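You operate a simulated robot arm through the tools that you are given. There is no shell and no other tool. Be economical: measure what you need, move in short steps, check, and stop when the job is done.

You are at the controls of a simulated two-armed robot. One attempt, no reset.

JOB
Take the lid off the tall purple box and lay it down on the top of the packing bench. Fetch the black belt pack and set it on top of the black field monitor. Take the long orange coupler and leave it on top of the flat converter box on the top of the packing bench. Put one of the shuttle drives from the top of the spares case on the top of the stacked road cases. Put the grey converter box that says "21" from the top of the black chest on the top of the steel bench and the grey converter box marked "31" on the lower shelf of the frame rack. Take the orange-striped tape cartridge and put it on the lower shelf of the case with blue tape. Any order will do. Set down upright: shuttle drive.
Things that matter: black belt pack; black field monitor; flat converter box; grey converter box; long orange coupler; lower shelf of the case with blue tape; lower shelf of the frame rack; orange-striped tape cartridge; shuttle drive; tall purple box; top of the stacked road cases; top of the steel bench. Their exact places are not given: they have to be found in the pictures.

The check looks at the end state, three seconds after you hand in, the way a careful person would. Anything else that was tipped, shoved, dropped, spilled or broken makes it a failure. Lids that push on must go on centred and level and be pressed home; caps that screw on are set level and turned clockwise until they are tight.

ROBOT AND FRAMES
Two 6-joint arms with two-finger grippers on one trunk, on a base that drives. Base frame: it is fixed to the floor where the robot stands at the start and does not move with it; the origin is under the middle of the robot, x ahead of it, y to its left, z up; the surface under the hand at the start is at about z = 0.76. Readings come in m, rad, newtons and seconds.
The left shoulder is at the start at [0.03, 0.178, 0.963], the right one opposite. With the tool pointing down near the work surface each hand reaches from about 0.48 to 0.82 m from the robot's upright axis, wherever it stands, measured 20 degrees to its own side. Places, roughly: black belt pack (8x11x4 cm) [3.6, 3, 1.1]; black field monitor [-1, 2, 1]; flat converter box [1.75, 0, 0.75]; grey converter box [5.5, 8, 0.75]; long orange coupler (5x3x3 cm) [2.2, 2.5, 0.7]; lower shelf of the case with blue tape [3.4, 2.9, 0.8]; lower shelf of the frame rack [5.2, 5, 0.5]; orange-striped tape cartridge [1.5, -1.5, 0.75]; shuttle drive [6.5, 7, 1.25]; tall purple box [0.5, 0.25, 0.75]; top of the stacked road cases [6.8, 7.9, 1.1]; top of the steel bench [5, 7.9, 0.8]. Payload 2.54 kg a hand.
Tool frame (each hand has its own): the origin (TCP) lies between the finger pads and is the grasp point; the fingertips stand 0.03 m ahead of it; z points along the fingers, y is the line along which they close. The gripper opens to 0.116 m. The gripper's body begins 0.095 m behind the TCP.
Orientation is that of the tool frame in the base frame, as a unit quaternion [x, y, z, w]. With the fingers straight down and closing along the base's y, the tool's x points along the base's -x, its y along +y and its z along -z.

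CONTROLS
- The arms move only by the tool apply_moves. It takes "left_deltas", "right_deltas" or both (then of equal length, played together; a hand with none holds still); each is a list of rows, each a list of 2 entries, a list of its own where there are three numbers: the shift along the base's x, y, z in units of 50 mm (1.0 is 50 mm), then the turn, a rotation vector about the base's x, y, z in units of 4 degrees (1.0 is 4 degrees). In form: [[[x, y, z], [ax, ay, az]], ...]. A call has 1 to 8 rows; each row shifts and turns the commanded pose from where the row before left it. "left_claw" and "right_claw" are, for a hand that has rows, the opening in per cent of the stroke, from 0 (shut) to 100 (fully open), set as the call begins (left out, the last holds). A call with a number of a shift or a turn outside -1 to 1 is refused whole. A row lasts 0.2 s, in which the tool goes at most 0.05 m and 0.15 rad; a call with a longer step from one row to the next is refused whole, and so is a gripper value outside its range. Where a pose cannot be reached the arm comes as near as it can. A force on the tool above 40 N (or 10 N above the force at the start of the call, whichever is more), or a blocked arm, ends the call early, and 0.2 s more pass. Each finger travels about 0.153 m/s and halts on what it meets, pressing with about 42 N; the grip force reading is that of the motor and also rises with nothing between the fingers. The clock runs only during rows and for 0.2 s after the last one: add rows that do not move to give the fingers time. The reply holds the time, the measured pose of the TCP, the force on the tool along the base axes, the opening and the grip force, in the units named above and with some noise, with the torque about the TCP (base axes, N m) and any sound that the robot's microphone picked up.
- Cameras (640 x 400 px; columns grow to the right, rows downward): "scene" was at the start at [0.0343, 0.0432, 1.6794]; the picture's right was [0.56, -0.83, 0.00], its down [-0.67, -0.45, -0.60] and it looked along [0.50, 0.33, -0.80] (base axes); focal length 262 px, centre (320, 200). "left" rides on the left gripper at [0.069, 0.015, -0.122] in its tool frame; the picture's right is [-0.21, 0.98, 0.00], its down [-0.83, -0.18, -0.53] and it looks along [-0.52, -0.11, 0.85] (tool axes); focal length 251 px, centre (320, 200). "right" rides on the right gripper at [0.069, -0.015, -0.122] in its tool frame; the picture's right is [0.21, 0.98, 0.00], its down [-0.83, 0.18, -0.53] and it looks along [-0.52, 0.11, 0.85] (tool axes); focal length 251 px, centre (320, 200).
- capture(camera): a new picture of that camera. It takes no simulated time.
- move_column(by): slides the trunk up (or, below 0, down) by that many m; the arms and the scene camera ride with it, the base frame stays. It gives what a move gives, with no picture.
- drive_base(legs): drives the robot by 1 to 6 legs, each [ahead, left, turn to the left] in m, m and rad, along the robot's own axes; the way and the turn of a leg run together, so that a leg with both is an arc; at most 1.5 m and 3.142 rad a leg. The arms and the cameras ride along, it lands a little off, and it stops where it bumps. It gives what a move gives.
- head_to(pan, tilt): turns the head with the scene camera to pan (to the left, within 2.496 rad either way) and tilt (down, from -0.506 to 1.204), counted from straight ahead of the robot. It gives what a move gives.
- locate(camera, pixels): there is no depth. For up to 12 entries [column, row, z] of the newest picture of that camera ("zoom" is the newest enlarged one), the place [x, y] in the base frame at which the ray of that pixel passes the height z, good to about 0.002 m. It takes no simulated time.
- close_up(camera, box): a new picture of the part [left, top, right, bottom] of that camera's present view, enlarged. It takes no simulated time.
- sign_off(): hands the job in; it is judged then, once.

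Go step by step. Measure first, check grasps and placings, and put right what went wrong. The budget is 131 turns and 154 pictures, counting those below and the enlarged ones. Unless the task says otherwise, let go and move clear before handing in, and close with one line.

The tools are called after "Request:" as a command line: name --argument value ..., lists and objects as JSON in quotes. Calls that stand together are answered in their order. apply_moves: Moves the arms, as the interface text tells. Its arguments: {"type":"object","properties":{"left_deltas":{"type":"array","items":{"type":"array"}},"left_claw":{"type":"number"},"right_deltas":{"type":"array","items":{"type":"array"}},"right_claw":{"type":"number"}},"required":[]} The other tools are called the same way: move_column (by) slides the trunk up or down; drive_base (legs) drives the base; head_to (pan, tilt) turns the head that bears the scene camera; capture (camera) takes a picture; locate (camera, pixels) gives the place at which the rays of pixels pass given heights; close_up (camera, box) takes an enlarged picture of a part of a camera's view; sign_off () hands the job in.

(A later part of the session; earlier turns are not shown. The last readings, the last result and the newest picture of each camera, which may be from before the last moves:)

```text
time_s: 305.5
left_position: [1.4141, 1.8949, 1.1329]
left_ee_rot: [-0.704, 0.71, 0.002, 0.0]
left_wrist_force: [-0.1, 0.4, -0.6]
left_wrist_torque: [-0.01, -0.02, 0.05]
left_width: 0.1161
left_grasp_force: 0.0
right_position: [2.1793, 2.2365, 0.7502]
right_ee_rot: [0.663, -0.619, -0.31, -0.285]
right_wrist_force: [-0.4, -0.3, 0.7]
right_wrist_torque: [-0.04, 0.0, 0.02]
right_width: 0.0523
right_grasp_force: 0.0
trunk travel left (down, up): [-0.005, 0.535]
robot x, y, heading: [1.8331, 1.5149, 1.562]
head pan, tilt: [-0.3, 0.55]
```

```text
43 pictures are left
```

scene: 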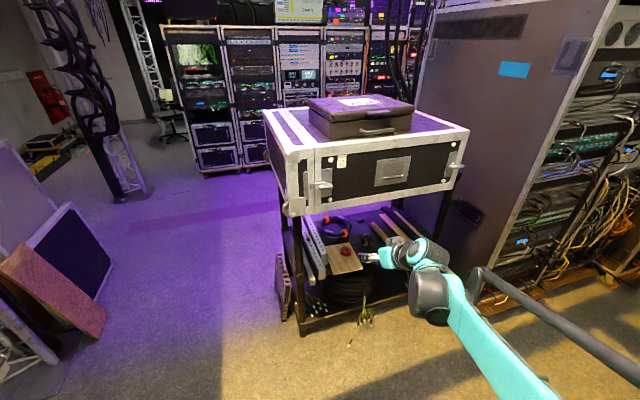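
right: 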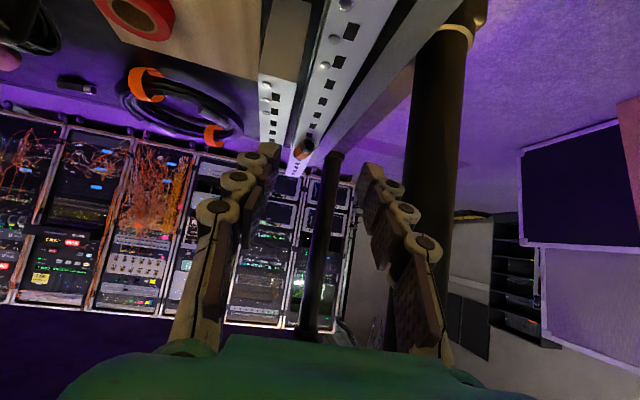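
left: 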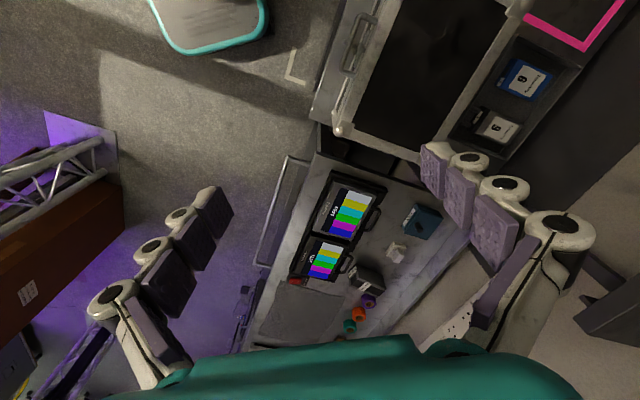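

The post's right edge is at x≈2.12, so I yaw the hand to +12° to keep its body clear, then drive in at z 0.75.

Request:
apply_moves --right_deltas '[[[0, 0, 0], [0, 0, 1]], [[0, 0, 0], [0, 0, 1]], [[0, 0, 0], [0, 0, 0]]]'

Request:
drive_base --legs '[[0.17, 0, 0]]'

Request:
capture --camera "right"

Request:
locate --camera "right" --pixels '[[320, 100, 0.655], [320, 150, 0.655]]'

Request:
close_up --camera "scene" --box '[260, 230, 420, 330]'

```text
time_s: 306.3
left_position: [1.4143, 1.8964, 1.1337]
left_ee_rot: [-0.704, 0.71, 0.002, 0.0]
left_wrist_force: [-0.5, -0.3, -0.1]
left_wrist_torque: [0.0, -0.01, 0.0]
left_width: 0.1159
left_grasp_force: 0.0
right_position: [2.1805, 2.2365, 0.7493]
right_ee_rot: [0.705, -0.571, -0.329, -0.263]
right_wrist_force: [0.5, -1.1, -0.3]
right_wrist_torque: [-0.01, 0.02, -0.01]
right_width: 0.052
right_grasp_force: 0.0
trunk travel left (down, up): [-0.005, 0.535]
robot x, y, heading: [1.8348, 1.5155, 1.565]
head pan, tilt: [-0.3, 0.55]
```

```text
time_s: 307.7
left_position: [1.416, 2.0615, 1.133]
left_ee_rot: [-0.704, 0.71, 0.001, -0.001]
left_wrist_force: [-0.7, -0.1, 0.4]
left_wrist_torque: [-0.04, -0.02, -0.01]
left_width: 0.116
left_grasp_force: 0.1
right_position: [2.1816, 2.4017, 0.7493]
right_ee_rot: [0.704, -0.572, -0.328, -0.262]
right_wrist_force: [0.2, 1.0, -0.2]
right_wrist_torque: [-0.02, 0.02, 0.03]
right_width: 0.0524
right_grasp_force: 0.2
trunk travel left (down, up): [-0.005, 0.535]
robot x, y, heading: [1.8363, 1.6794, 1.559]
head pan, tilt: [-0.3, 0.55]
```

```text
42 pictures are left
```

right: 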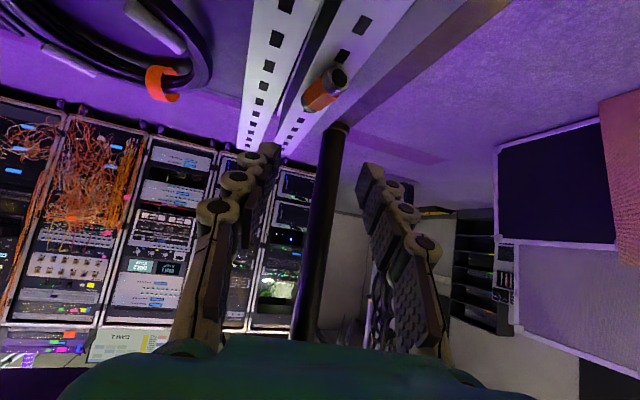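

```text
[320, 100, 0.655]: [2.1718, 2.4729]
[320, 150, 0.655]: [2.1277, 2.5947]
```

```text
4.00 times, centred on (340, 280) of scene
```

zoom: 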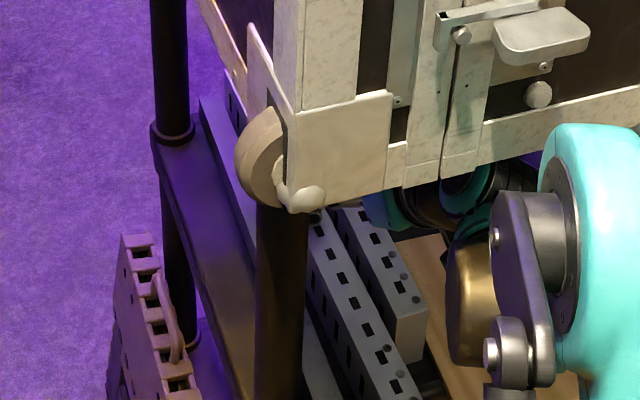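

The coupler shows at (324,90), centred between the fingertips, at (2.175,2.46). I move forward 4.5 cm and then down to z 0.672.

Request:
apply_moves --right_deltas '[[[-0.07, 0.45, 0], [0, 0, 0]], [[-0.07, 0.45, 0], [0, 0, 0]], [[0, 0, -0.4], [0, 0, 0]], [[0, 0, -0.4], [0, 0, 0]], [[0, 0, -0.4], [0, 0, 0]], [[0, 0, -0.2], [0, 0, 0]], [[0, 0, 0], [0, 0, 0]]]'

Request:
capture --camera "right"

```text
time_s: 309.3
left_position: [1.4161, 2.0594, 1.1334]
left_ee_rot: [-0.704, 0.71, 0.002, 0.0]
left_wrist_force: [-0.4, 0.0, -0.7]
left_wrist_torque: [0.03, 0.01, 0.02]
left_width: 0.1158
left_grasp_force: 0.1
right_position: [2.174, 2.4447, 0.6802]
right_ee_rot: [0.704, -0.572, -0.329, -0.263]
right_wrist_force: [1.0, -0.3, 0.0]
right_wrist_torque: [-0.03, 0.0, 0.0]
right_width: 0.0523
right_grasp_force: 0.1
trunk travel left (down, up): [-0.005, 0.535]
robot x, y, heading: [1.8348, 1.6799, 1.563]
head pan, tilt: [-0.3, 0.55]
```

```text
40 pictures are left
```

right: 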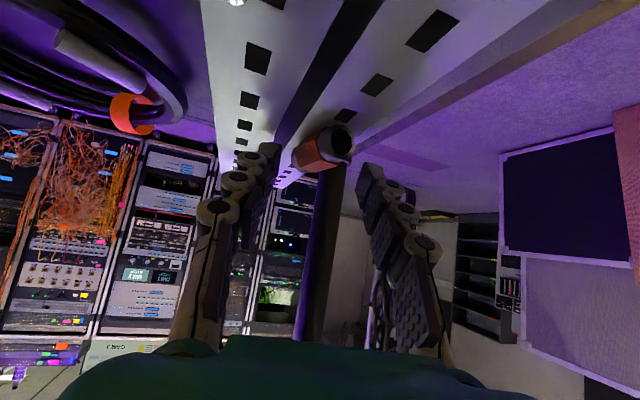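

The coupler lies between the fingertips; I lower 9 mm more and close.

Request:
apply_moves --right_deltas '[[[0, 0.1, -0.1], [0, 0, 0]], [[0, 0, -0.1], [0, 0, 0]], [[0, 0, 0], [0, 0, 0]]]'

Request:
apply_moves --right_deltas '[[[0, 0, 0], [0, 0, 0]], [[0, 0, 0], [0, 0, 0]], [[0, 0, 0], [0, 0, 0]]]' --right_claw 0

Request:
capture --camera "right"

```text
time_s: 310.2
left_position: [1.4154, 2.0573, 1.1348]
left_ee_rot: [-0.703, 0.711, 0.002, 0.001]
left_wrist_force: [0.0, -1.2, 0.3]
left_wrist_torque: [-0.01, 0.01, 0.0]
left_width: 0.1159
left_grasp_force: 0.1
right_position: [2.1747, 2.4536, 0.674]
right_ee_rot: [0.703, -0.57, -0.331, -0.267]
right_wrist_force: [-0.3, 7.0, 21.8]
right_wrist_torque: [0.63, -0.54, 0.13]
right_width: 0.0555
right_grasp_force: 1.4
trunk travel left (down, up): [-0.005, 0.535]
robot x, y, heading: [1.8324, 1.6851, 1.566]
head pan, tilt: [-0.3, 0.55]
stopped in row 3 (right hand): the force on the tool passed its limit at 41 N (the readings are from after the stop); the commanded pose is now the measured one
```

```text
time_s: 311.0
left_position: [1.4151, 2.0578, 1.134]
left_ee_rot: [-0.705, 0.71, 0.001, 0.002]
left_wrist_force: [0.2, -0.1, -1.0]
left_wrist_torque: [0.03, 0.0, 0.0]
left_width: 0.1159
left_grasp_force: 0.0
right_position: [2.1735, 2.4514, 0.6747]
right_ee_rot: [0.703, -0.571, -0.33, -0.266]
right_wrist_force: [-5.6, 1.1, 18.4]
right_wrist_torque: [0.42, 0.04, 0.06]
right_width: 0.0239
right_grasp_force: 42.1
trunk travel left (down, up): [-0.005, 0.535]
robot x, y, heading: [1.8344, 1.6811, 1.563]
head pan, tilt: [-0.3, 0.55]
```

```text
39 pictures are left
```

right: 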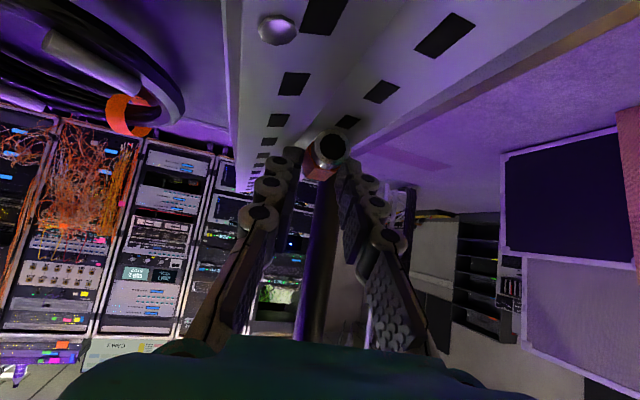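

The coupler is gripped (2.4 cm, 42 N). I lift it straight up 4 cm and back the base out.

Request:
apply_moves --right_deltas '[[[0, 0, 0.2], [0, 0, 0]], [[0, 0, 0.3], [0, 0, 0]], [[0, 0, 0.4], [0, 0, 0]], [[0, -0.2, 0.2], [0, 0, 0]]]'

Request:
drive_base --legs '[[-0.45, 0, 0]]'

Request:
capture --camera "right"

```text
time_s: 312.0
left_position: [1.4144, 2.0587, 1.1337]
left_ee_rot: [-0.704, 0.71, 0.001, -0.001]
left_wrist_force: [-0.2, 0.0, 0.4]
left_wrist_torque: [-0.02, 0.01, 0.01]
left_width: 0.1158
left_grasp_force: 0.0
right_position: [2.1751, 2.4424, 0.7277]
right_ee_rot: [0.704, -0.572, -0.329, -0.264]
right_wrist_force: [0.2, -0.2, -0.6]
right_wrist_torque: [0.01, 0.03, 0.02]
right_width: 0.0235
right_grasp_force: 42.1
trunk travel left (down, up): [-0.005, 0.535]
robot x, y, heading: [1.835, 1.6814, 1.564]
head pan, tilt: [-0.3, 0.55]
```

```text
time_s: 314.7
left_position: [1.4116, 1.6055, 1.133]
left_ee_rot: [0.707, -0.707, -0.001, 0.001]
left_wrist_force: [-0.2, -0.2, 0.2]
left_wrist_torque: [0.02, -0.03, -0.02]
left_width: 0.1161
left_grasp_force: 0.1
right_position: [2.1663, 1.9977, 0.7268]
right_ee_rot: [0.706, -0.569, -0.33, -0.263]
right_wrist_force: [0.4, -0.4, -0.3]
right_wrist_torque: [0.0, -0.01, -0.01]
right_width: 0.0232
right_grasp_force: 42.4
trunk travel left (down, up): [-0.005, 0.535]
robot x, y, heading: [1.8349, 1.2343, 1.571]
head pan, tilt: [-0.3, 0.55]
```

```text
38 pictures are left
```

right: 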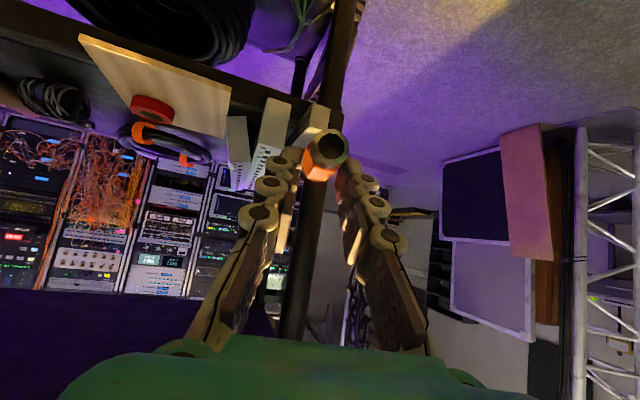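

Coupler held. I raise the trunk and drive round the west end of the bench to its south side facing the flat converter box.

Request:
move_column --by 0.42

Request:
drive_base --legs '[[0, 1.5, 0], [0, 0.75, 0], [-1.5, 0, 0], [-0.55, 0, 0], [0, -1.5, 0], [0, -0.33, 0]]'

Request:
head_to --pan -0.2 --tilt 0.85

Request:
capture --camera "scene"

Request:
capture --camera "right"

```text
refused: 0.42 is not a number from -0.4 to 0.4
```

```text
time_s: 330.8
left_position: [-0.7909, 0.5108, 1.1337]
left_ee_rot: [-0.66, 0.751, 0.002, -0.005]
left_wrist_force: [0.4, 0.2, 0.7]
left_wrist_torque: [0.0, 0.06, -0.02]
left_width: 0.1159
left_grasp_force: 0.1
right_position: [-0.0115, 0.8109, 0.7198]
right_ee_rot: [0.674, -0.607, -0.318, -0.275]
right_wrist_force: [0.6, -1.3, 0.1]
right_wrist_torque: [0.04, 0.03, 0.03]
right_width: 0.023
right_grasp_force: 41.6
trunk travel left (down, up): [-0.005, 0.535]
robot x, y, heading: [-0.4273, 0.0858, 1.469]
head pan, tilt: [-0.3, 0.55]
stopped in leg 3: the robot was blocked; the commanded pose is now the measured one
```

```text
time_s: 331.6
left_position: [-0.7915, 0.5102, 1.1341]
left_ee_rot: [-0.659, 0.752, 0.003, -0.007]
left_wrist_force: [-0.3, 0.2, -0.9]
left_wrist_torque: [0.02, -0.01, -0.01]
left_width: 0.1161
left_grasp_force: 0.1
right_position: [-0.0138, 0.8102, 0.7172]
right_ee_rot: [0.674, -0.607, -0.32, -0.274]
right_wrist_force: [-0.2, -0.3, -0.9]
right_wrist_torque: [-0.01, 0.03, 0.0]
right_width: 0.0234
right_grasp_force: 42.2
trunk travel left (down, up): [-0.005, 0.535]
robot x, y, heading: [-0.4327, 0.0805, 1.472]
head pan, tilt: [-0.201, 0.85]
```

```text
37 pictures are left
```

scene: 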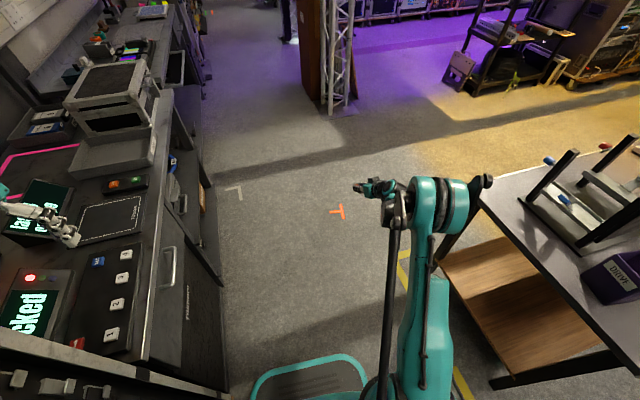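

```text
36 pictures are left
```

right: 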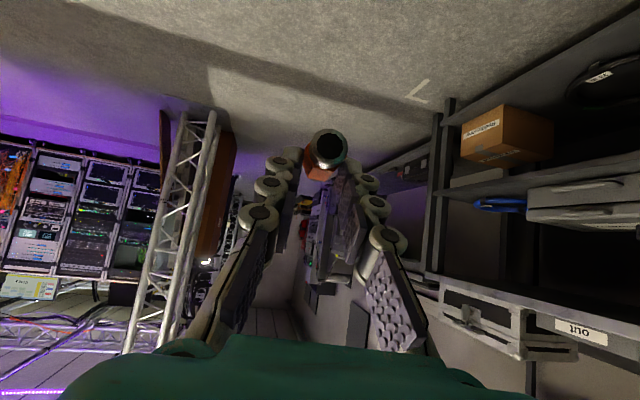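

The base was blocked by the drawer cabinet on the left. I raise the trunk, shift right, straighten, and continue.

Request:
move_column --by 0.4

Request:
drive_base --legs '[[0.08, 0, 0], [0, -0.26, 0], [0, 0, 0.1], [-0.93, 0, 0], [0, -1.45, 0]]'

Request:
capture --camera "scene"

```text
time_s: 335.5
left_position: [-0.8098, 0.4913, 1.5353]
left_ee_rot: [-0.664, 0.748, 0.004, 0.003]
left_wrist_force: [0.3, 0.4, 0.2]
left_wrist_torque: [0.02, 0.02, -0.01]
left_width: 0.1157
left_grasp_force: 0.1
right_position: [-0.0268, 0.8048, 1.1315]
right_ee_rot: [0.677, -0.6, -0.32, -0.282]
right_wrist_force: [1.4, -0.5, -0.3]
right_wrist_torque: [-0.01, 0.01, -0.01]
right_width: 0.0233
right_grasp_force: 42.0
trunk travel left (down, up): [-0.405, 0.135]
robot x, y, heading: [-0.4298, 0.0778, 1.476]
head pan, tilt: [-0.201, 0.85]
```

```text
time_s: 349.7
left_position: [0.8708, -0.3958, 1.5364]
left_ee_rot: [-0.705, 0.709, 0.003, 0.002]
left_wrist_force: [0.1, -0.1, 0.1]
left_wrist_torque: [-0.03, -0.03, 0.02]
left_width: 0.1161
left_grasp_force: 0.1
right_position: [1.6148, 0.0017, 1.1329]
right_ee_rot: [0.708, -0.563, -0.334, -0.263]
right_wrist_force: [-0.4, -0.1, -0.3]
right_wrist_torque: [-0.02, -0.01, -0.05]
right_width: 0.0231
right_grasp_force: 42.3
trunk travel left (down, up): [-0.405, 0.135]
robot x, y, heading: [1.2906, -0.761, 1.58]
head pan, tilt: [-0.201, 0.85]
```

```text
35 pictures are left
```

scene: 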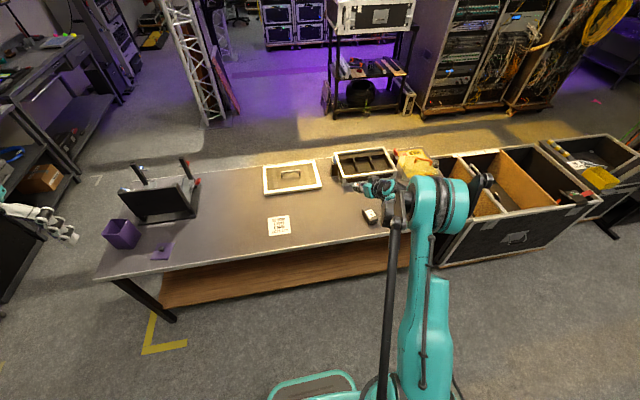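

The flat box is at (371,216). I zoom and locate it.

Request:
close_up --camera "scene" --box '[340, 190, 404, 230]'

Request:
locate --camera "zoom" --pixels '[[320, 200, 0.78], [255, 215, 0.78], [300, 335, 0.78], [405, 310, 0.78], [350, 185, 0.78], [310, 347, 0.76]]'

```text
10.00 times, centred on (372, 210) of scene
```

zoom: 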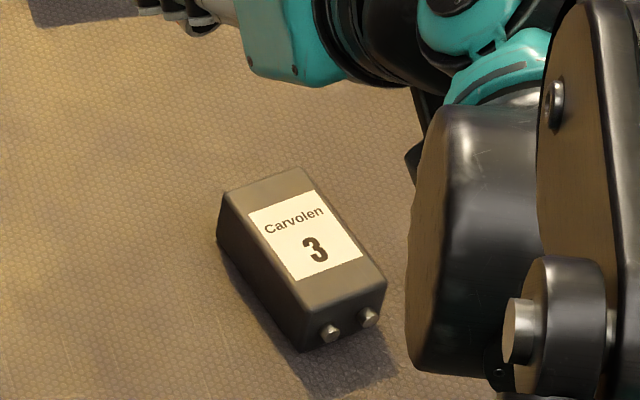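

```text
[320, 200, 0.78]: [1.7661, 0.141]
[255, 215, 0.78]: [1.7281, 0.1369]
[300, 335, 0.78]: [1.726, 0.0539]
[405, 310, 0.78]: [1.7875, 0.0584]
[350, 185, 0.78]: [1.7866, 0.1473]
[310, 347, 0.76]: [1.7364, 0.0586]
```

Request:
locate --camera "zoom" --pixels '[[222, 192, 0.79], [300, 168, 0.79], [387, 282, 0.79], [303, 315, 0.79], [308, 350, 0.755], [385, 318, 0.755], [218, 238, 0.755], [303, 315, 0.8], [387, 282, 0.8]]'

Request:
close_up --camera "right" --box '[240, 0, 560, 200]'

```text
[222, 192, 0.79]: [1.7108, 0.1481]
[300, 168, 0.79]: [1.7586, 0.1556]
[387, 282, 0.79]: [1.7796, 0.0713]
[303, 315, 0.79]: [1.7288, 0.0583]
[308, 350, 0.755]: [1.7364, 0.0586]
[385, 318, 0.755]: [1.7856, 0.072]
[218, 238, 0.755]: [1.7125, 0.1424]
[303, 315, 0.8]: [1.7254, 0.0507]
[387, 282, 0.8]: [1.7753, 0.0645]
```

```text
2.00 times, centred on (400, 100) of right
```

zoom: 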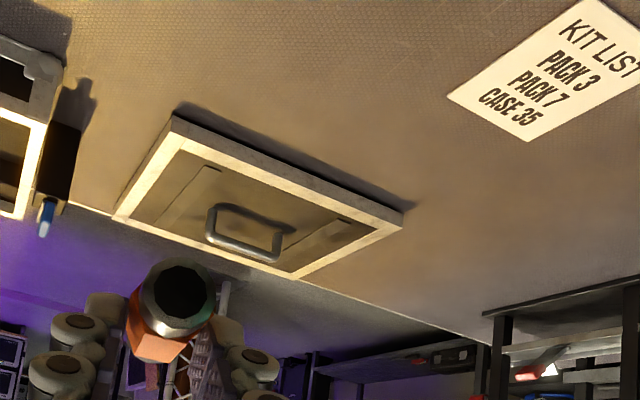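

The box top is about z 0.787, centre (1.745,0.108), with its long axis matching the hand's direction. I line up above it and lower.

Request:
drive_base --legs '[[0, -0.133, 0]]'

Request:
move_column --by -0.2

Request:
apply_moves --right_deltas '[[[0, 0.6, -0.2], [0, 0, 0]], [[0, 0.6, -0.2], [0, 0, 0]], [[0, 0.6, -0.2], [0, 0, 0]], [[0, 0, 0], [0, 0, 0]]]'

Request:
close_up --camera "scene" --box '[270, 170, 462, 290]'

Request:
capture --camera "right"

```text
time_s: 351.0
left_position: [0.9999, -0.3933, 1.5344]
left_ee_rot: [-0.705, 0.71, 0.004, 0.002]
left_wrist_force: [-0.6, 0.6, -0.2]
left_wrist_torque: [0.01, -0.02, 0.02]
left_width: 0.1161
left_grasp_force: 0.1
right_position: [1.7465, 0.0031, 1.1319]
right_ee_rot: [0.708, -0.563, -0.334, -0.264]
right_wrist_force: [-1.1, -0.4, 0.1]
right_wrist_torque: [-0.01, -0.03, -0.03]
right_width: 0.0231
right_grasp_force: 42.2
trunk travel left (down, up): [-0.405, 0.135]
robot x, y, heading: [1.4258, -0.7595, 1.585]
head pan, tilt: [-0.201, 0.85]
```

```text
time_s: 353.2
left_position: [1.001, -0.3927, 1.3343]
left_ee_rot: [-0.705, 0.71, 0.004, 0.003]
left_wrist_force: [-0.2, 0.5, -0.4]
left_wrist_torque: [0.01, 0.01, 0.0]
left_width: 0.1161
left_grasp_force: 0.1
right_position: [1.7479, 0.0028, 0.9326]
right_ee_rot: [0.708, -0.563, -0.335, -0.264]
right_wrist_force: [-0.5, 0.1, -0.1]
right_wrist_torque: [0.03, 0.0, 0.01]
right_width: 0.0233
right_grasp_force: 41.7
trunk travel left (down, up): [-0.205, 0.335]
robot x, y, heading: [1.4241, -0.7625, 1.584]
head pan, tilt: [-0.201, 0.85]
```

```text
time_s: 354.2
left_position: [1.0023, -0.3946, 1.3346]
left_ee_rot: [-0.705, 0.71, 0.003, 0.003]
left_wrist_force: [-0.2, -1.1, 0.1]
left_wrist_torque: [0.03, -0.02, 0.0]
left_width: 0.1159
left_grasp_force: 0.1
right_position: [1.7484, 0.0962, 0.9032]
right_ee_rot: [0.708, -0.563, -0.334, -0.265]
right_wrist_force: [0.3, -0.8, -1.8]
right_wrist_torque: [-0.01, 0.0, 0.03]
right_width: 0.0231
right_grasp_force: 41.9
trunk travel left (down, up): [-0.205, 0.335]
robot x, y, heading: [1.4266, -0.7588, 1.58]
head pan, tilt: [-0.201, 0.85]
```

```text
3.33 times, centred on (366, 230) of scene
```

zoom: 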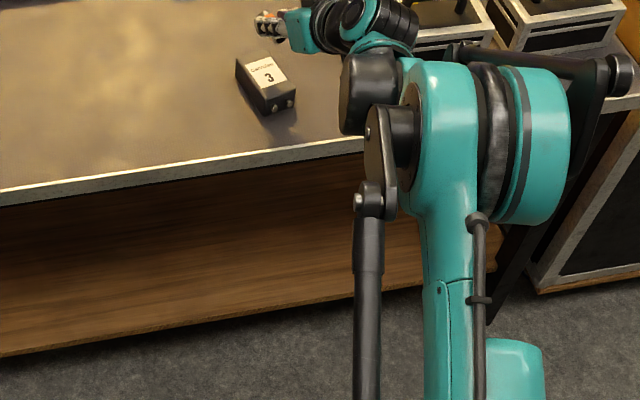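

```text
31 pictures are left
```

right: 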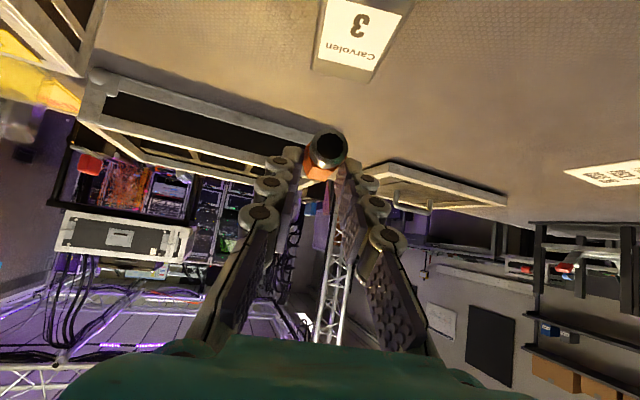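

Request:
locate --camera "right" --pixels '[[312, 66, 0.787], [372, 80, 0.787], [315, 55, 0.787], [405, 5, 0.787]]'

Request:
locate --camera "scene" --pixels '[[338, 188, 0.787], [350, 187, 0.787], [355, 198, 0.787], [342, 205, 0.787]]'

```text
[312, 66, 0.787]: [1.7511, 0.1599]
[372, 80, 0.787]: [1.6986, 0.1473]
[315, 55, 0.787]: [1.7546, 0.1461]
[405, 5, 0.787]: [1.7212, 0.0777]
```

```text
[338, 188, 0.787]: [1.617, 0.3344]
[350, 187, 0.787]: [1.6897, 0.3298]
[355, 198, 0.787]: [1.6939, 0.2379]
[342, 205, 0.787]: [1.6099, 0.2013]
```

The box centre is about (1.738,0.108), almost right under the coupler. I shift 6 mm and lower gently.

Request:
apply_moves --right_deltas '[[[-0.12, -0.04, -0.4], [0, 0, 0]], [[0, 0, -0.4], [0, 0, 0]], [[0, 0, -0.3], [0, 0, 0]], [[0, 0, -0.2], [0, 0, 0]], [[0, 0, -0.1], [0, 0, 0]], [[0, 0, 0], [0, 0, 0]]]'

Request:
apply_moves --right_deltas '[[[0, 0, -0.08], [0, 0, 0]], [[0, 0, -0.08], [0, 0, 0]], [[0, 0, -0.06], [0, 0, 0]], [[0, 0, 0], [0, 0, 0]]]'

Request:
close_up --camera "scene" --box '[308, 170, 404, 230]'

```text
time_s: 355.6
left_position: [1.0032, -0.3933, 1.3348]
left_ee_rot: [-0.705, 0.709, 0.003, 0.003]
left_wrist_force: [-0.2, -0.5, 0.0]
left_wrist_torque: [0.03, 0.01, 0.0]
left_width: 0.116
left_grasp_force: 0.0
right_position: [1.7424, 0.0921, 0.8338]
right_ee_rot: [0.708, -0.563, -0.335, -0.264]
right_wrist_force: [0.7, 1.9, 8.8]
right_wrist_torque: [0.13, -0.09, 0.03]
right_width: 0.0231
right_grasp_force: 42.2
trunk travel left (down, up): [-0.205, 0.335]
robot x, y, heading: [1.4263, -0.758, 1.584]
head pan, tilt: [-0.201, 0.85]
```

```text
time_s: 356.5
left_position: [1.0014, -0.396, 1.336]
left_ee_rot: [-0.704, 0.71, 0.004, 0.003]
left_wrist_force: [-0.1, 0.2, 0.4]
left_wrist_torque: [0.04, -0.01, 0.01]
left_width: 0.116
left_grasp_force: 0.0
right_position: [1.7412, 0.0918, 0.8282]
right_ee_rot: [0.707, -0.562, -0.338, -0.267]
right_wrist_force: [-2.1, -1.3, 22.1]
right_wrist_torque: [0.23, 0.09, 0.05]
right_width: 0.0231
right_grasp_force: 42.1
trunk travel left (down, up): [-0.205, 0.335]
robot x, y, heading: [1.4251, -0.7588, 1.585]
head pan, tilt: [-0.201, 0.85]
stopped in row 4 (right hand): the force on the tool passed its limit at 41 N (the readings are from after the stop); the commanded pose is now the measured one
```

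```text
6.67 times, centred on (356, 200) of scene
```

zoom: 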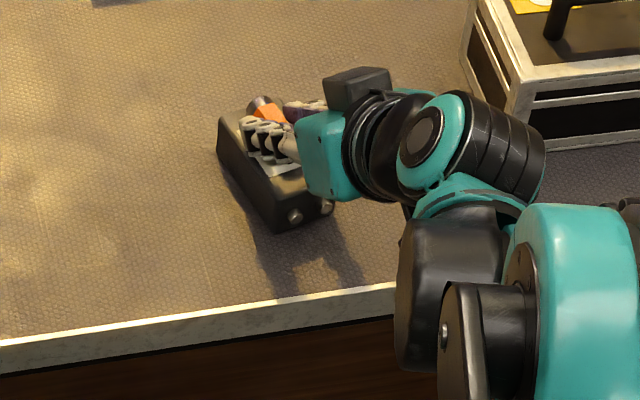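

Contact with 22 N; the coupler is on the box's top. I ease up and open a little.

Request:
apply_moves --right_deltas '[[[0, 0, 0.06], [0, 0, 0]], [[0, 0, 0], [0, 0, 0]]]'

Request:
apply_moves --right_deltas '[[[0, 0, 0], [0, 0, 0]], [[0, 0, 0], [0, 0, 0]]]' --right_claw 36

Request:
capture --camera "right"

```text
time_s: 357.1
left_position: [1.002, -0.3941, 1.3346]
left_ee_rot: [-0.705, 0.709, 0.003, 0.002]
left_wrist_force: [-0.1, 0.9, 0.1]
left_wrist_torque: [0.02, -0.02, -0.01]
left_width: 0.1159
left_grasp_force: 0.1
right_position: [1.7416, 0.0921, 0.8274]
right_ee_rot: [0.707, -0.563, -0.336, -0.266]
right_wrist_force: [-3.0, -0.4, 8.4]
right_wrist_torque: [0.16, 0.11, 0.11]
right_width: 0.0232
right_grasp_force: 42.2
trunk travel left (down, up): [-0.205, 0.335]
robot x, y, heading: [1.4228, -0.762, 1.586]
head pan, tilt: [-0.201, 0.85]
```

```text
time_s: 357.7
left_position: [1.0018, -0.3938, 1.3354]
left_ee_rot: [-0.704, 0.71, 0.004, 0.003]
left_wrist_force: [0.2, -0.2, 0.6]
left_wrist_torque: [0.04, 0.02, 0.0]
left_width: 0.1158
left_grasp_force: 0.1
right_position: [1.7434, 0.0918, 0.8275]
right_ee_rot: [0.707, -0.563, -0.336, -0.266]
right_wrist_force: [-0.5, 1.7, 1.8]
right_wrist_torque: [-0.06, 0.1, -0.02]
right_width: 0.0379
right_grasp_force: 0.1
trunk travel left (down, up): [-0.205, 0.335]
robot x, y, heading: [1.4312, -0.7648, 1.579]
head pan, tilt: [-0.201, 0.85]
```

```text
29 pictures are left
```

right: 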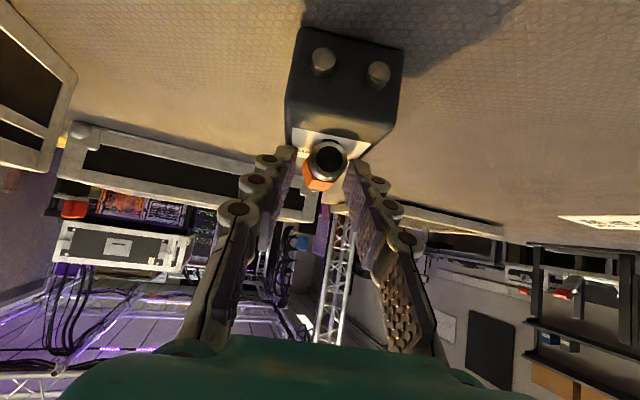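

The coupler rests on the box between the open fingers. I retreat along the finger axis and check.

Request:
apply_moves --right_deltas '[[[0.05, -0.25, 0.25], [0, 0, 0]], [[0.1, -0.45, 0.45], [0, 0, 0]], [[0.1, -0.5, 0.5], [0, 0, 0]], [[0.1, -0.5, 0.6], [0, 0, 0]], [[0, -0.4, 0.8], [0, 0, 0]]]'

Request:
move_column --by 0.2

Request:
drive_base --legs '[[0, -0.3, 0]]'

Request:
head_to --pan 0.1 --tilt 0.85

Request:
close_up --camera "scene" --box '[256, 140, 384, 220]'

```text
time_s: 358.9
left_position: [1.001, -0.3937, 1.335]
left_ee_rot: [-0.704, 0.71, 0.004, 0.002]
left_wrist_force: [-1.2, -0.3, -0.2]
left_wrist_torque: [0.07, -0.04, -0.01]
left_width: 0.116
left_grasp_force: 0.2
right_position: [1.7583, -0.0127, 0.9564]
right_ee_rot: [0.707, -0.562, -0.336, -0.266]
right_wrist_force: [0.0, -0.4, 0.3]
right_wrist_torque: [0.0, -0.01, -0.04]
right_width: 0.0418
right_grasp_force: 0.1
trunk travel left (down, up): [-0.205, 0.335]
robot x, y, heading: [1.4245, -0.7577, 1.586]
head pan, tilt: [-0.201, 0.85]
```

```text
time_s: 361.1
left_position: [1.0022, -0.3933, 1.5353]
left_ee_rot: [-0.705, 0.709, 0.004, 0.002]
left_wrist_force: [0.4, 0.5, 0.4]
left_wrist_torque: [-0.01, 0.0, 0.02]
left_width: 0.116
left_grasp_force: 0.0
right_position: [1.7586, -0.0112, 1.1545]
right_ee_rot: [0.707, -0.563, -0.336, -0.266]
right_wrist_force: [0.6, 0.3, -0.1]
right_wrist_torque: [0.02, 0.01, 0.02]
right_width: 0.0417
right_grasp_force: 0.1
trunk travel left (down, up): [-0.405, 0.135]
robot x, y, heading: [1.423, -0.7602, 1.587]
head pan, tilt: [-0.201, 0.85]
```

```text
time_s: 363.2
left_position: [1.3057, -0.3883, 1.5352]
left_ee_rot: [-0.703, 0.711, 0.004, 0.002]
left_wrist_force: [0.0, 0.1, -0.4]
left_wrist_torque: [-0.03, 0.0, 0.02]
left_width: 0.1158
left_grasp_force: 0.1
right_position: [2.0631, -0.0081, 1.1548]
right_ee_rot: [0.707, -0.564, -0.335, -0.265]
right_wrist_force: [0.8, 0.2, 0.4]
right_wrist_torque: [0.0, 0.0, 0.02]
right_width: 0.0417
right_grasp_force: 0.0
trunk travel left (down, up): [-0.405, 0.135]
robot x, y, heading: [1.7257, -0.7556, 1.585]
head pan, tilt: [-0.201, 0.85]
```

```text
time_s: 364.0
left_position: [1.3054, -0.3881, 1.5347]
left_ee_rot: [-0.703, 0.711, 0.004, 0.002]
left_wrist_force: [-0.1, -0.6, -0.3]
left_wrist_torque: [0.01, 0.01, 0.0]
left_width: 0.1164
left_grasp_force: 0.0
right_position: [2.0624, -0.0093, 1.1547]
right_ee_rot: [0.707, -0.564, -0.336, -0.265]
right_wrist_force: [-0.1, 0.3, -0.6]
right_wrist_torque: [-0.01, 0.0, 0.03]
right_width: 0.0417
right_grasp_force: 0.1
trunk travel left (down, up): [-0.405, 0.135]
robot x, y, heading: [1.7253, -0.7571, 1.583]
head pan, tilt: [0.099, 0.85]
```

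```text
5.00 times, centred on (320, 180) of scene
```

zoom: 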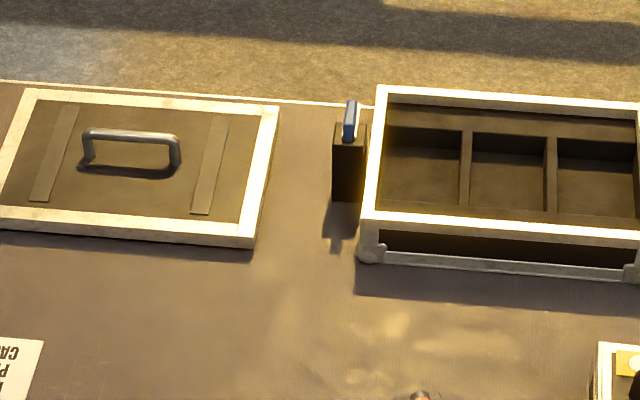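

Request:
close_up --camera "scene" --box '[288, 200, 384, 260]'

```text
6.67 times, centred on (336, 230) of scene
```

zoom: 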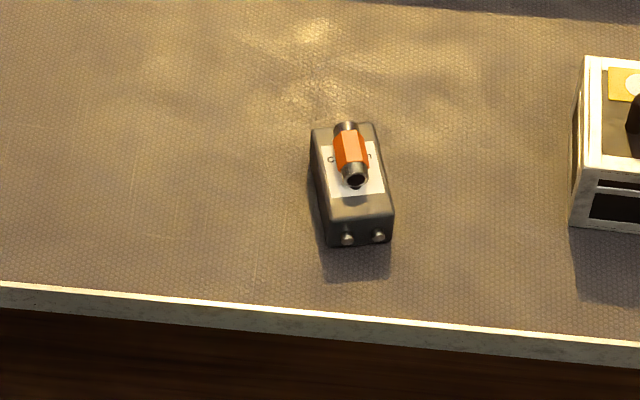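

The coupler lies on the flat converter box. Now I reset the right hand to point straight down, turn east, and look along the way to the far area.

Request:
apply_moves --right_deltas '[[[0, 0, 0], [0, 0, -1]], [[0, 0, 0], [0, 0, -1]], [[0, 0, 0], [0, 0, -1]], [[0, -0.2, 0.3], [-1, 0, 0]], [[0, -0.2, 0.3], [-1, 0, 0]], [[0, -0.2, 0.3], [-1, 0, 0]], [[0, -0.2, 0.3], [-1, 0, 0]], [[0, -0.2, 0.3], [-1, 0, 0]]]' --right_claw 100

Request:
apply_moves --right_deltas '[[[0, -0.2, 0], [-1, 0, 0]], [[0, -0.2, 0], [-1, 0, 0]], [[0, -0.2, 0], [-1, 0, 0]], [[0, -0.2, 0], [-1, 0, 0]], [[0, -0.2, 0], [-1, 0, 0]], [[0, -0.2, 0], [-1, 0, 0]], [[0, -0.2, 0], [-1, 0, 0]], [[0, 0, 0], [-0.4, 0, 0]]]'

Request:
drive_base --legs '[[0, 0, -1.58], [1.0, 0, 0]]'

Request:
head_to --pan 0.35 --tilt 0.35

Request:
capture --camera "scene"

```text
time_s: 365.8
left_position: [1.3046, -0.3887, 1.5356]
left_ee_rot: [-0.703, 0.711, 0.005, 0.002]
left_wrist_force: [-0.5, -0.1, -0.1]
left_wrist_torque: [0.02, -0.03, -0.03]
left_width: 0.1163
left_grasp_force: 0.1
right_position: [2.0615, -0.0595, 1.2317]
right_ee_rot: [0.686, -0.678, -0.191, -0.183]
right_wrist_force: [0.4, 0.1, 0.1]
right_wrist_torque: [0.01, -0.01, -0.01]
right_width: 0.1162
right_grasp_force: 0.0
trunk travel left (down, up): [-0.405, 0.135]
robot x, y, heading: [1.7297, -0.758, 1.583]
head pan, tilt: [0.099, 0.85]
```

```text
time_s: 367.6
left_position: [1.3059, -0.3886, 1.5348]
left_ee_rot: [-0.704, 0.71, 0.004, 0.003]
left_wrist_force: [0.2, 0.2, -0.4]
left_wrist_torque: [-0.01, -0.01, -0.03]
left_width: 0.1159
left_grasp_force: 0.0
right_position: [2.0623, -0.1277, 1.2305]
right_ee_rot: [0.71, -0.704, -0.011, -0.001]
right_wrist_force: [1.2, 0.1, 0.7]
right_wrist_torque: [0.02, 0.03, 0.01]
right_width: 0.1159
right_grasp_force: 0.0
trunk travel left (down, up): [-0.405, 0.135]
robot x, y, heading: [1.728, -0.7548, 1.579]
head pan, tilt: [0.099, 0.85]
```

```text
time_s: 376.6
left_position: [3.1186, -0.333, 1.5346]
left_ee_rot: [0.011, 1.0, 0.001, 0.004]
left_wrist_force: [-0.2, 0.7, 0.2]
left_wrist_torque: [0.01, 0.04, -0.04]
left_width: 0.1158
left_grasp_force: 0.1
right_position: [3.3705, -1.0926, 1.2317]
right_ee_rot: [0.002, 1.0, 0.007, 0.009]
right_wrist_force: [-0.2, 0.3, -0.1]
right_wrist_torque: [-0.05, -0.03, 0.02]
right_width: 0.1162
right_grasp_force: 0.0
trunk travel left (down, up): [-0.405, 0.135]
robot x, y, heading: [2.7449, -0.7487, -0.001]
head pan, tilt: [0.099, 0.85]
```

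```text
time_s: 377.6
left_position: [3.1179, -0.3334, 1.5355]
left_ee_rot: [0.011, 1.0, 0.001, 0.005]
left_wrist_force: [-0.2, -0.3, -0.1]
left_wrist_torque: [-0.03, -0.01, 0.0]
left_width: 0.116
left_grasp_force: 0.1
right_position: [3.3694, -1.0914, 1.2299]
right_ee_rot: [0.002, 1.0, 0.007, 0.01]
right_wrist_force: [0.6, -0.4, 0.3]
right_wrist_torque: [-0.03, -0.01, 0.01]
right_width: 0.1161
right_grasp_force: 0.1
trunk travel left (down, up): [-0.405, 0.135]
robot x, y, heading: [2.7477, -0.7494, -0.004]
head pan, tilt: [0.351, 0.351]
```

```text
26 pictures are left
```

scene: 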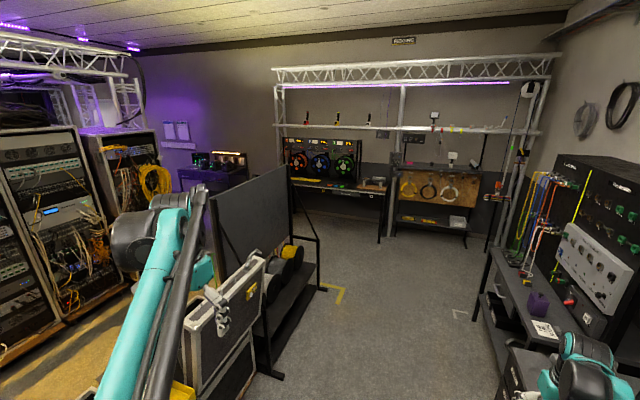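

Request:
locate --camera "scene" --pixels '[[285, 378, 0], [327, 290, 0], [480, 320, 0], [505, 395, 0], [380, 240, 0], [215, 205, 0.8]]'

```text
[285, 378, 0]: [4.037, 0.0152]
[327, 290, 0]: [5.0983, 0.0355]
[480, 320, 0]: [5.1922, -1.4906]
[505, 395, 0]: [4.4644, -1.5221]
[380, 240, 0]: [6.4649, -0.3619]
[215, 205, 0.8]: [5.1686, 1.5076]
```

The corridor is clear to x≈6.4. I drive east 2.95 m, turn north, and look.

Request:
drive_base --legs '[[1.5, 0, 0], [1.4, 0, 0], [0, 0, 1.575]]'

Request:
head_to --pan 0.0 --tilt 0.3

Request:
capture --camera "scene"

```text
time_s: 395.4
left_position: [5.2273, -0.3492, 1.5346]
left_ee_rot: [-0.704, 0.711, 0.003, 0.003]
left_wrist_force: [0.5, -1.3, 0.1]
left_wrist_torque: [0.02, 0.04, -0.02]
left_width: 0.1161
left_grasp_force: 0.1
right_position: [5.9835, -0.0899, 1.2302]
right_ee_rot: [0.709, -0.705, -0.011, -0.002]
right_wrist_force: [0.2, 0.0, 0.5]
right_wrist_torque: [0.02, -0.02, -0.04]
right_width: 0.1161
right_grasp_force: 0.1
trunk travel left (down, up): [-0.405, 0.135]
robot x, y, heading: [5.6444, -0.7185, 1.578]
head pan, tilt: [0.351, 0.351]
```

```text
time_s: 396.2
left_position: [5.2262, -0.3493, 1.5342]
left_ee_rot: [-0.703, 0.711, 0.004, 0.002]
left_wrist_force: [0.2, 0.1, 0.3]
left_wrist_torque: [-0.01, 0.0, 0.01]
left_width: 0.116
left_grasp_force: 0.1
right_position: [5.9836, -0.0888, 1.23]
right_ee_rot: [0.71, -0.704, -0.012, -0.003]
right_wrist_force: [-0.3, 0.6, 0.4]
right_wrist_torque: [0.05, 0.01, -0.02]
right_width: 0.1161
right_grasp_force: 0.0
trunk travel left (down, up): [-0.405, 0.135]
robot x, y, heading: [5.6486, -0.7187, 1.578]
head pan, tilt: [0.0, 0.3]
```

```text
25 pictures are left
```

scene: 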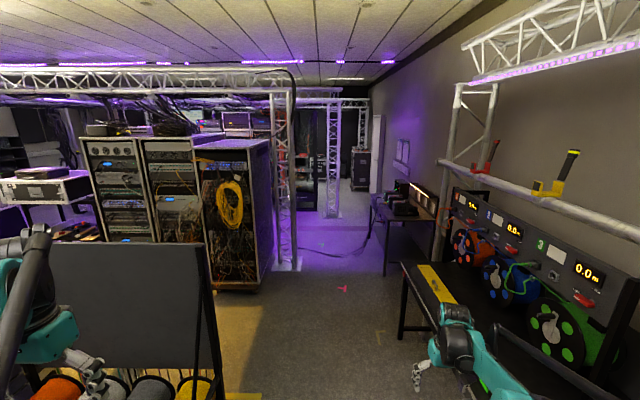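

Request:
locate --camera "scene" --pixels '[[302, 271, 0], [386, 277, 0], [370, 238, 0], [400, 340, 0], [340, 218, 0], [360, 190, 0], [262, 292, 0], [380, 192, 0], [262, 395, 0], [322, 217, 0]]'

```text
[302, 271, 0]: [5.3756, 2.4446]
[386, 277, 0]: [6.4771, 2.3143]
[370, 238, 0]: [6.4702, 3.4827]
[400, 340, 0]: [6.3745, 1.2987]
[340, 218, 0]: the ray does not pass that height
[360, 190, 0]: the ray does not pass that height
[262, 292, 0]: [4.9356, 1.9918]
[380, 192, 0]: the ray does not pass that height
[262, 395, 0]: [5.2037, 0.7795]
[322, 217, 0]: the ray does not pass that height
```

Request:
drive_base --legs '[[0, -0.31, 0], [1.5, 0, 0], [1.5, 0, 0], [0.4, 0, 0]]'

Request:
head_to --pan 0.05 --tilt 0.4

Request:
capture --camera "scene"

```text
time_s: 414.5
left_position: [5.519, 3.0497, 1.5343]
left_ee_rot: [-0.702, 0.712, 0.003, 0.003]
left_wrist_force: [-0.3, -0.6, -0.2]
left_wrist_torque: [-0.03, -0.02, -0.01]
left_width: 0.116
left_grasp_force: 0.0
right_position: [6.2755, 3.3071, 1.2307]
right_ee_rot: [0.709, -0.706, -0.012, -0.001]
right_wrist_force: [-0.1, -0.1, 0.2]
right_wrist_torque: [0.02, 0.02, -0.03]
right_width: 0.116
right_grasp_force: 0.1
trunk travel left (down, up): [-0.405, 0.135]
robot x, y, heading: [5.9359, 2.6798, 1.576]
head pan, tilt: [0.0, 0.3]
```

```text
time_s: 415.2
left_position: [5.5192, 3.0514, 1.5347]
left_ee_rot: [-0.702, 0.712, 0.003, 0.002]
left_wrist_force: [-0.1, 0.4, -0.3]
left_wrist_torque: [-0.04, -0.01, 0.02]
left_width: 0.1161
left_grasp_force: 0.1
right_position: [6.2759, 3.3083, 1.2303]
right_ee_rot: [0.708, -0.706, -0.011, -0.001]
right_wrist_force: [-0.2, 0.1, 0.3]
right_wrist_torque: [-0.05, -0.03, 0.01]
right_width: 0.1159
right_grasp_force: 0.0
trunk travel left (down, up): [-0.405, 0.135]
robot x, y, heading: [5.9374, 2.677, 1.582]
head pan, tilt: [0.051, 0.4]
```

```text
24 pictures are left
```

scene: 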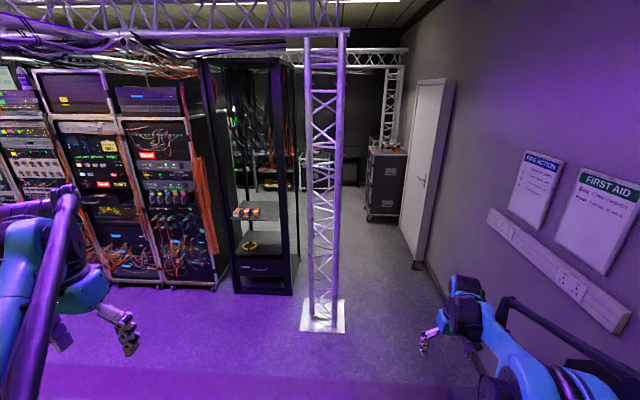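

Request:
locate --camera "scene" --pixels '[[300, 332, 0], [347, 332, 0], [345, 300, 0], [435, 285, 0], [236, 292, 0], [290, 294, 0], [298, 262, 0], [385, 221, 0], [402, 215, 0], [415, 262, 0]]'

Request:
close_up --camera "scene" --box '[190, 50, 420, 300]'

```text
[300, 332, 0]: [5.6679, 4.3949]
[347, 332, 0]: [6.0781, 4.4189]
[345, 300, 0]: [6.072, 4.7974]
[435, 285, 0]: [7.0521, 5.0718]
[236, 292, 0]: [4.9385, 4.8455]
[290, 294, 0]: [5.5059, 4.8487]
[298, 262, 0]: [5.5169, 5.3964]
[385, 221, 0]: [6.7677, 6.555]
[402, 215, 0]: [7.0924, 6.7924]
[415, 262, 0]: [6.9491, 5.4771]
```

```text
1.60 times, centred on (305, 175) of scene
```

zoom: 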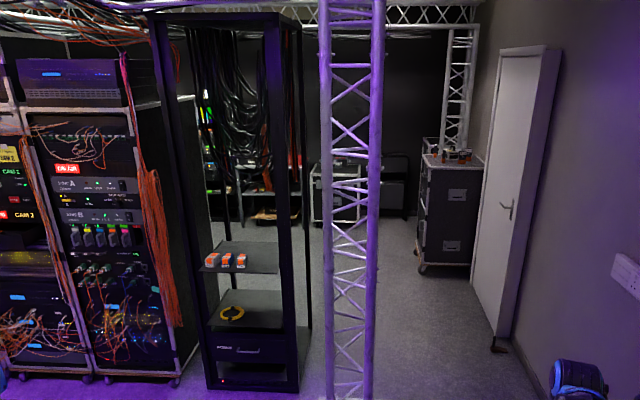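

The frame rack (x 4.94–5.51, y 4.85) and the way past the tower (gap x 6.08–7.0) are seen; small drives stand on the black case beyond. I tuck the arms forward to be narrow and pass the gap.

Request:
apply_moves --left_deltas '[[[0.62, 0.74, 0], [0, 0, 0]], [[0.62, 0.74, 0], [0, 0, 0]], [[0.62, 0.74, 0], [0, 0, 0]], [[0.62, 0.74, 0], [0, 0, 0]], [[0.62, 0.74, 0], [0, 0, 0]], [[0.62, 0.74, 0], [0, 0, 0]], [[0.62, 0.74, 0], [0, 0, 0]], [[0.62, 0.74, 0], [0, 0, 0]]]' --right_deltas '[[[-0.45, 0.3, 0], [0, 0, 0]], [[-0.45, 0.3, 0], [0, 0, 0]], [[-0.45, 0.3, 0], [0, 0, 0]], [[-0.45, 0.3, 0], [0, 0, 0]], [[-0.45, 0.3, 0], [0, 0, 0]], [[-0.45, 0.3, 0], [0, 0, 0]], [[-0.45, 0.3, 0], [0, 0, 0]], [[-0.45, 0.3, 0], [0, 0, 0]]]'

Request:
drive_base --legs '[[0.9, 0, 0], [0, -0.6, 0], [1.5, 0, 0], [0.7, 0, 0]]'

Request:
capture --camera "scene"

```text
time_s: 417.0
left_position: [5.767, 3.35, 1.5302]
left_ee_rot: [-0.702, 0.712, 0.003, 0.001]
left_wrist_force: [0.1, 0.5, -1.2]
left_wrist_torque: [-0.1, 0.01, 0.02]
left_width: 0.1161
left_grasp_force: 0.0
right_position: [6.0954, 3.4317, 1.2269]
right_ee_rot: [0.709, -0.706, -0.01, 0.0]
right_wrist_force: [-0.1, -0.1, -0.4]
right_wrist_torque: [-0.04, -0.01, 0.01]
right_width: 0.1158
right_grasp_force: 0.0
trunk travel left (down, up): [-0.405, 0.135]
robot x, y, heading: [5.9365, 2.683, 1.575]
head pan, tilt: [0.051, 0.4]
```

```text
time_s: 423.5
left_position: [6.1255, 4.2656, 1.5307]
left_ee_rot: [-0.651, 0.759, 0.003, 0.002]
left_wrist_force: [0.3, 1.6, 0.8]
left_wrist_torque: [-0.08, -0.01, -0.03]
left_width: 0.1159
left_grasp_force: 0.1
right_position: [6.4643, 4.2985, 1.2278]
right_ee_rot: [-0.658, 0.753, 0.01, 0.001]
right_wrist_force: [-0.5, 0.4, -0.1]
right_wrist_torque: [-0.09, -0.01, -0.02]
right_width: 0.116
right_grasp_force: 0.1
trunk travel left (down, up): [-0.405, 0.135]
robot x, y, heading: [6.208, 3.5774, 1.44]
head pan, tilt: [0.051, 0.4]
stopped in leg 2: the robot was blocked; the commanded pose is now the measured one
```

```text
22 pictures are left
```

scene: 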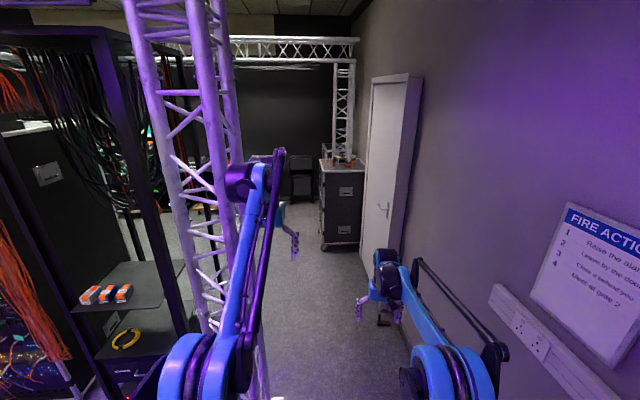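

The base touched the end of the blue desk. I nudge left, angle right, go forward past it, then straighten.

Request:
drive_base --legs '[[0, 0.06, 0], [0.1, 0, -0.2], [0.45, 0, 0], [0, 0, 0.33], [0, -0.14, 0]]'

```text
time_s: 429.5
left_position: [6.2996, 4.7794, 1.5314]
left_ee_rot: [-0.697, 0.717, 0.004, 0.003]
left_wrist_force: [-0.7, 0.0, 0.2]
left_wrist_torque: [0.04, 0.01, -0.03]
left_width: 0.1159
left_grasp_force: 0.0
right_position: [6.6291, 4.8544, 1.23]
right_ee_rot: [-0.703, 0.711, 0.011, 0.002]
right_wrist_force: [0.2, 0.1, 0.5]
right_wrist_torque: [0.01, -0.01, 0.01]
right_width: 0.1159
right_grasp_force: 0.0
trunk travel left (down, up): [-0.405, 0.135]
robot x, y, heading: [6.4619, 4.1066, 1.562]
head pan, tilt: [0.051, 0.4]
```

Request:
drive_base --legs '[[0, -0.07, 0.01], [1.35, 0, 0]]'

Request:
head_to --pan 0.3 --tilt 0.4

Request:
capture --camera "scene"

```text
time_s: 436.8
left_position: [6.408, 6.1178, 1.5317]
left_ee_rot: [-0.689, 0.724, 0.005, 0.001]
left_wrist_force: [-0.6, -0.1, 0.3]
left_wrist_torque: [0.04, 0.02, -0.02]
left_width: 0.1158
left_grasp_force: 0.1
right_position: [6.7407, 6.1854, 1.2287]
right_ee_rot: [-0.695, 0.719, 0.011, 0.001]
right_wrist_force: [-0.2, 0.2, 0.6]
right_wrist_torque: [0.02, 0.02, 0.01]
right_width: 0.1162
right_grasp_force: 0.0
trunk travel left (down, up): [-0.405, 0.135]
robot x, y, heading: [6.5552, 5.4431, 1.535]
head pan, tilt: [0.051, 0.4]
```

```text
time_s: 437.6
left_position: [6.4074, 6.1174, 1.5315]
left_ee_rot: [-0.689, 0.725, 0.004, 0.002]
left_wrist_force: [-0.4, 0.1, -0.4]
left_wrist_torque: [-0.01, 0.0, 0.0]
left_width: 0.116
left_grasp_force: 0.0
right_position: [6.7413, 6.1855, 1.2285]
right_ee_rot: [-0.695, 0.719, 0.012, 0.001]
right_wrist_force: [-0.3, -0.1, 0.4]
right_wrist_torque: [-0.01, -0.03, 0.01]
right_width: 0.1162
right_grasp_force: 0.1
trunk travel left (down, up): [-0.405, 0.135]
robot x, y, heading: [6.5599, 5.445, 1.538]
head pan, tilt: [0.3, 0.4]
```

```text
21 pictures are left
```

scene: 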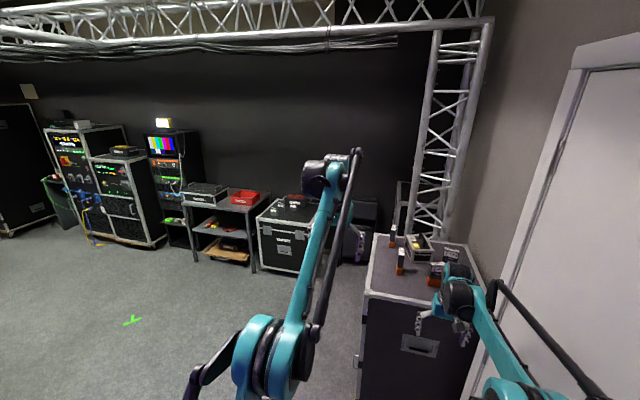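

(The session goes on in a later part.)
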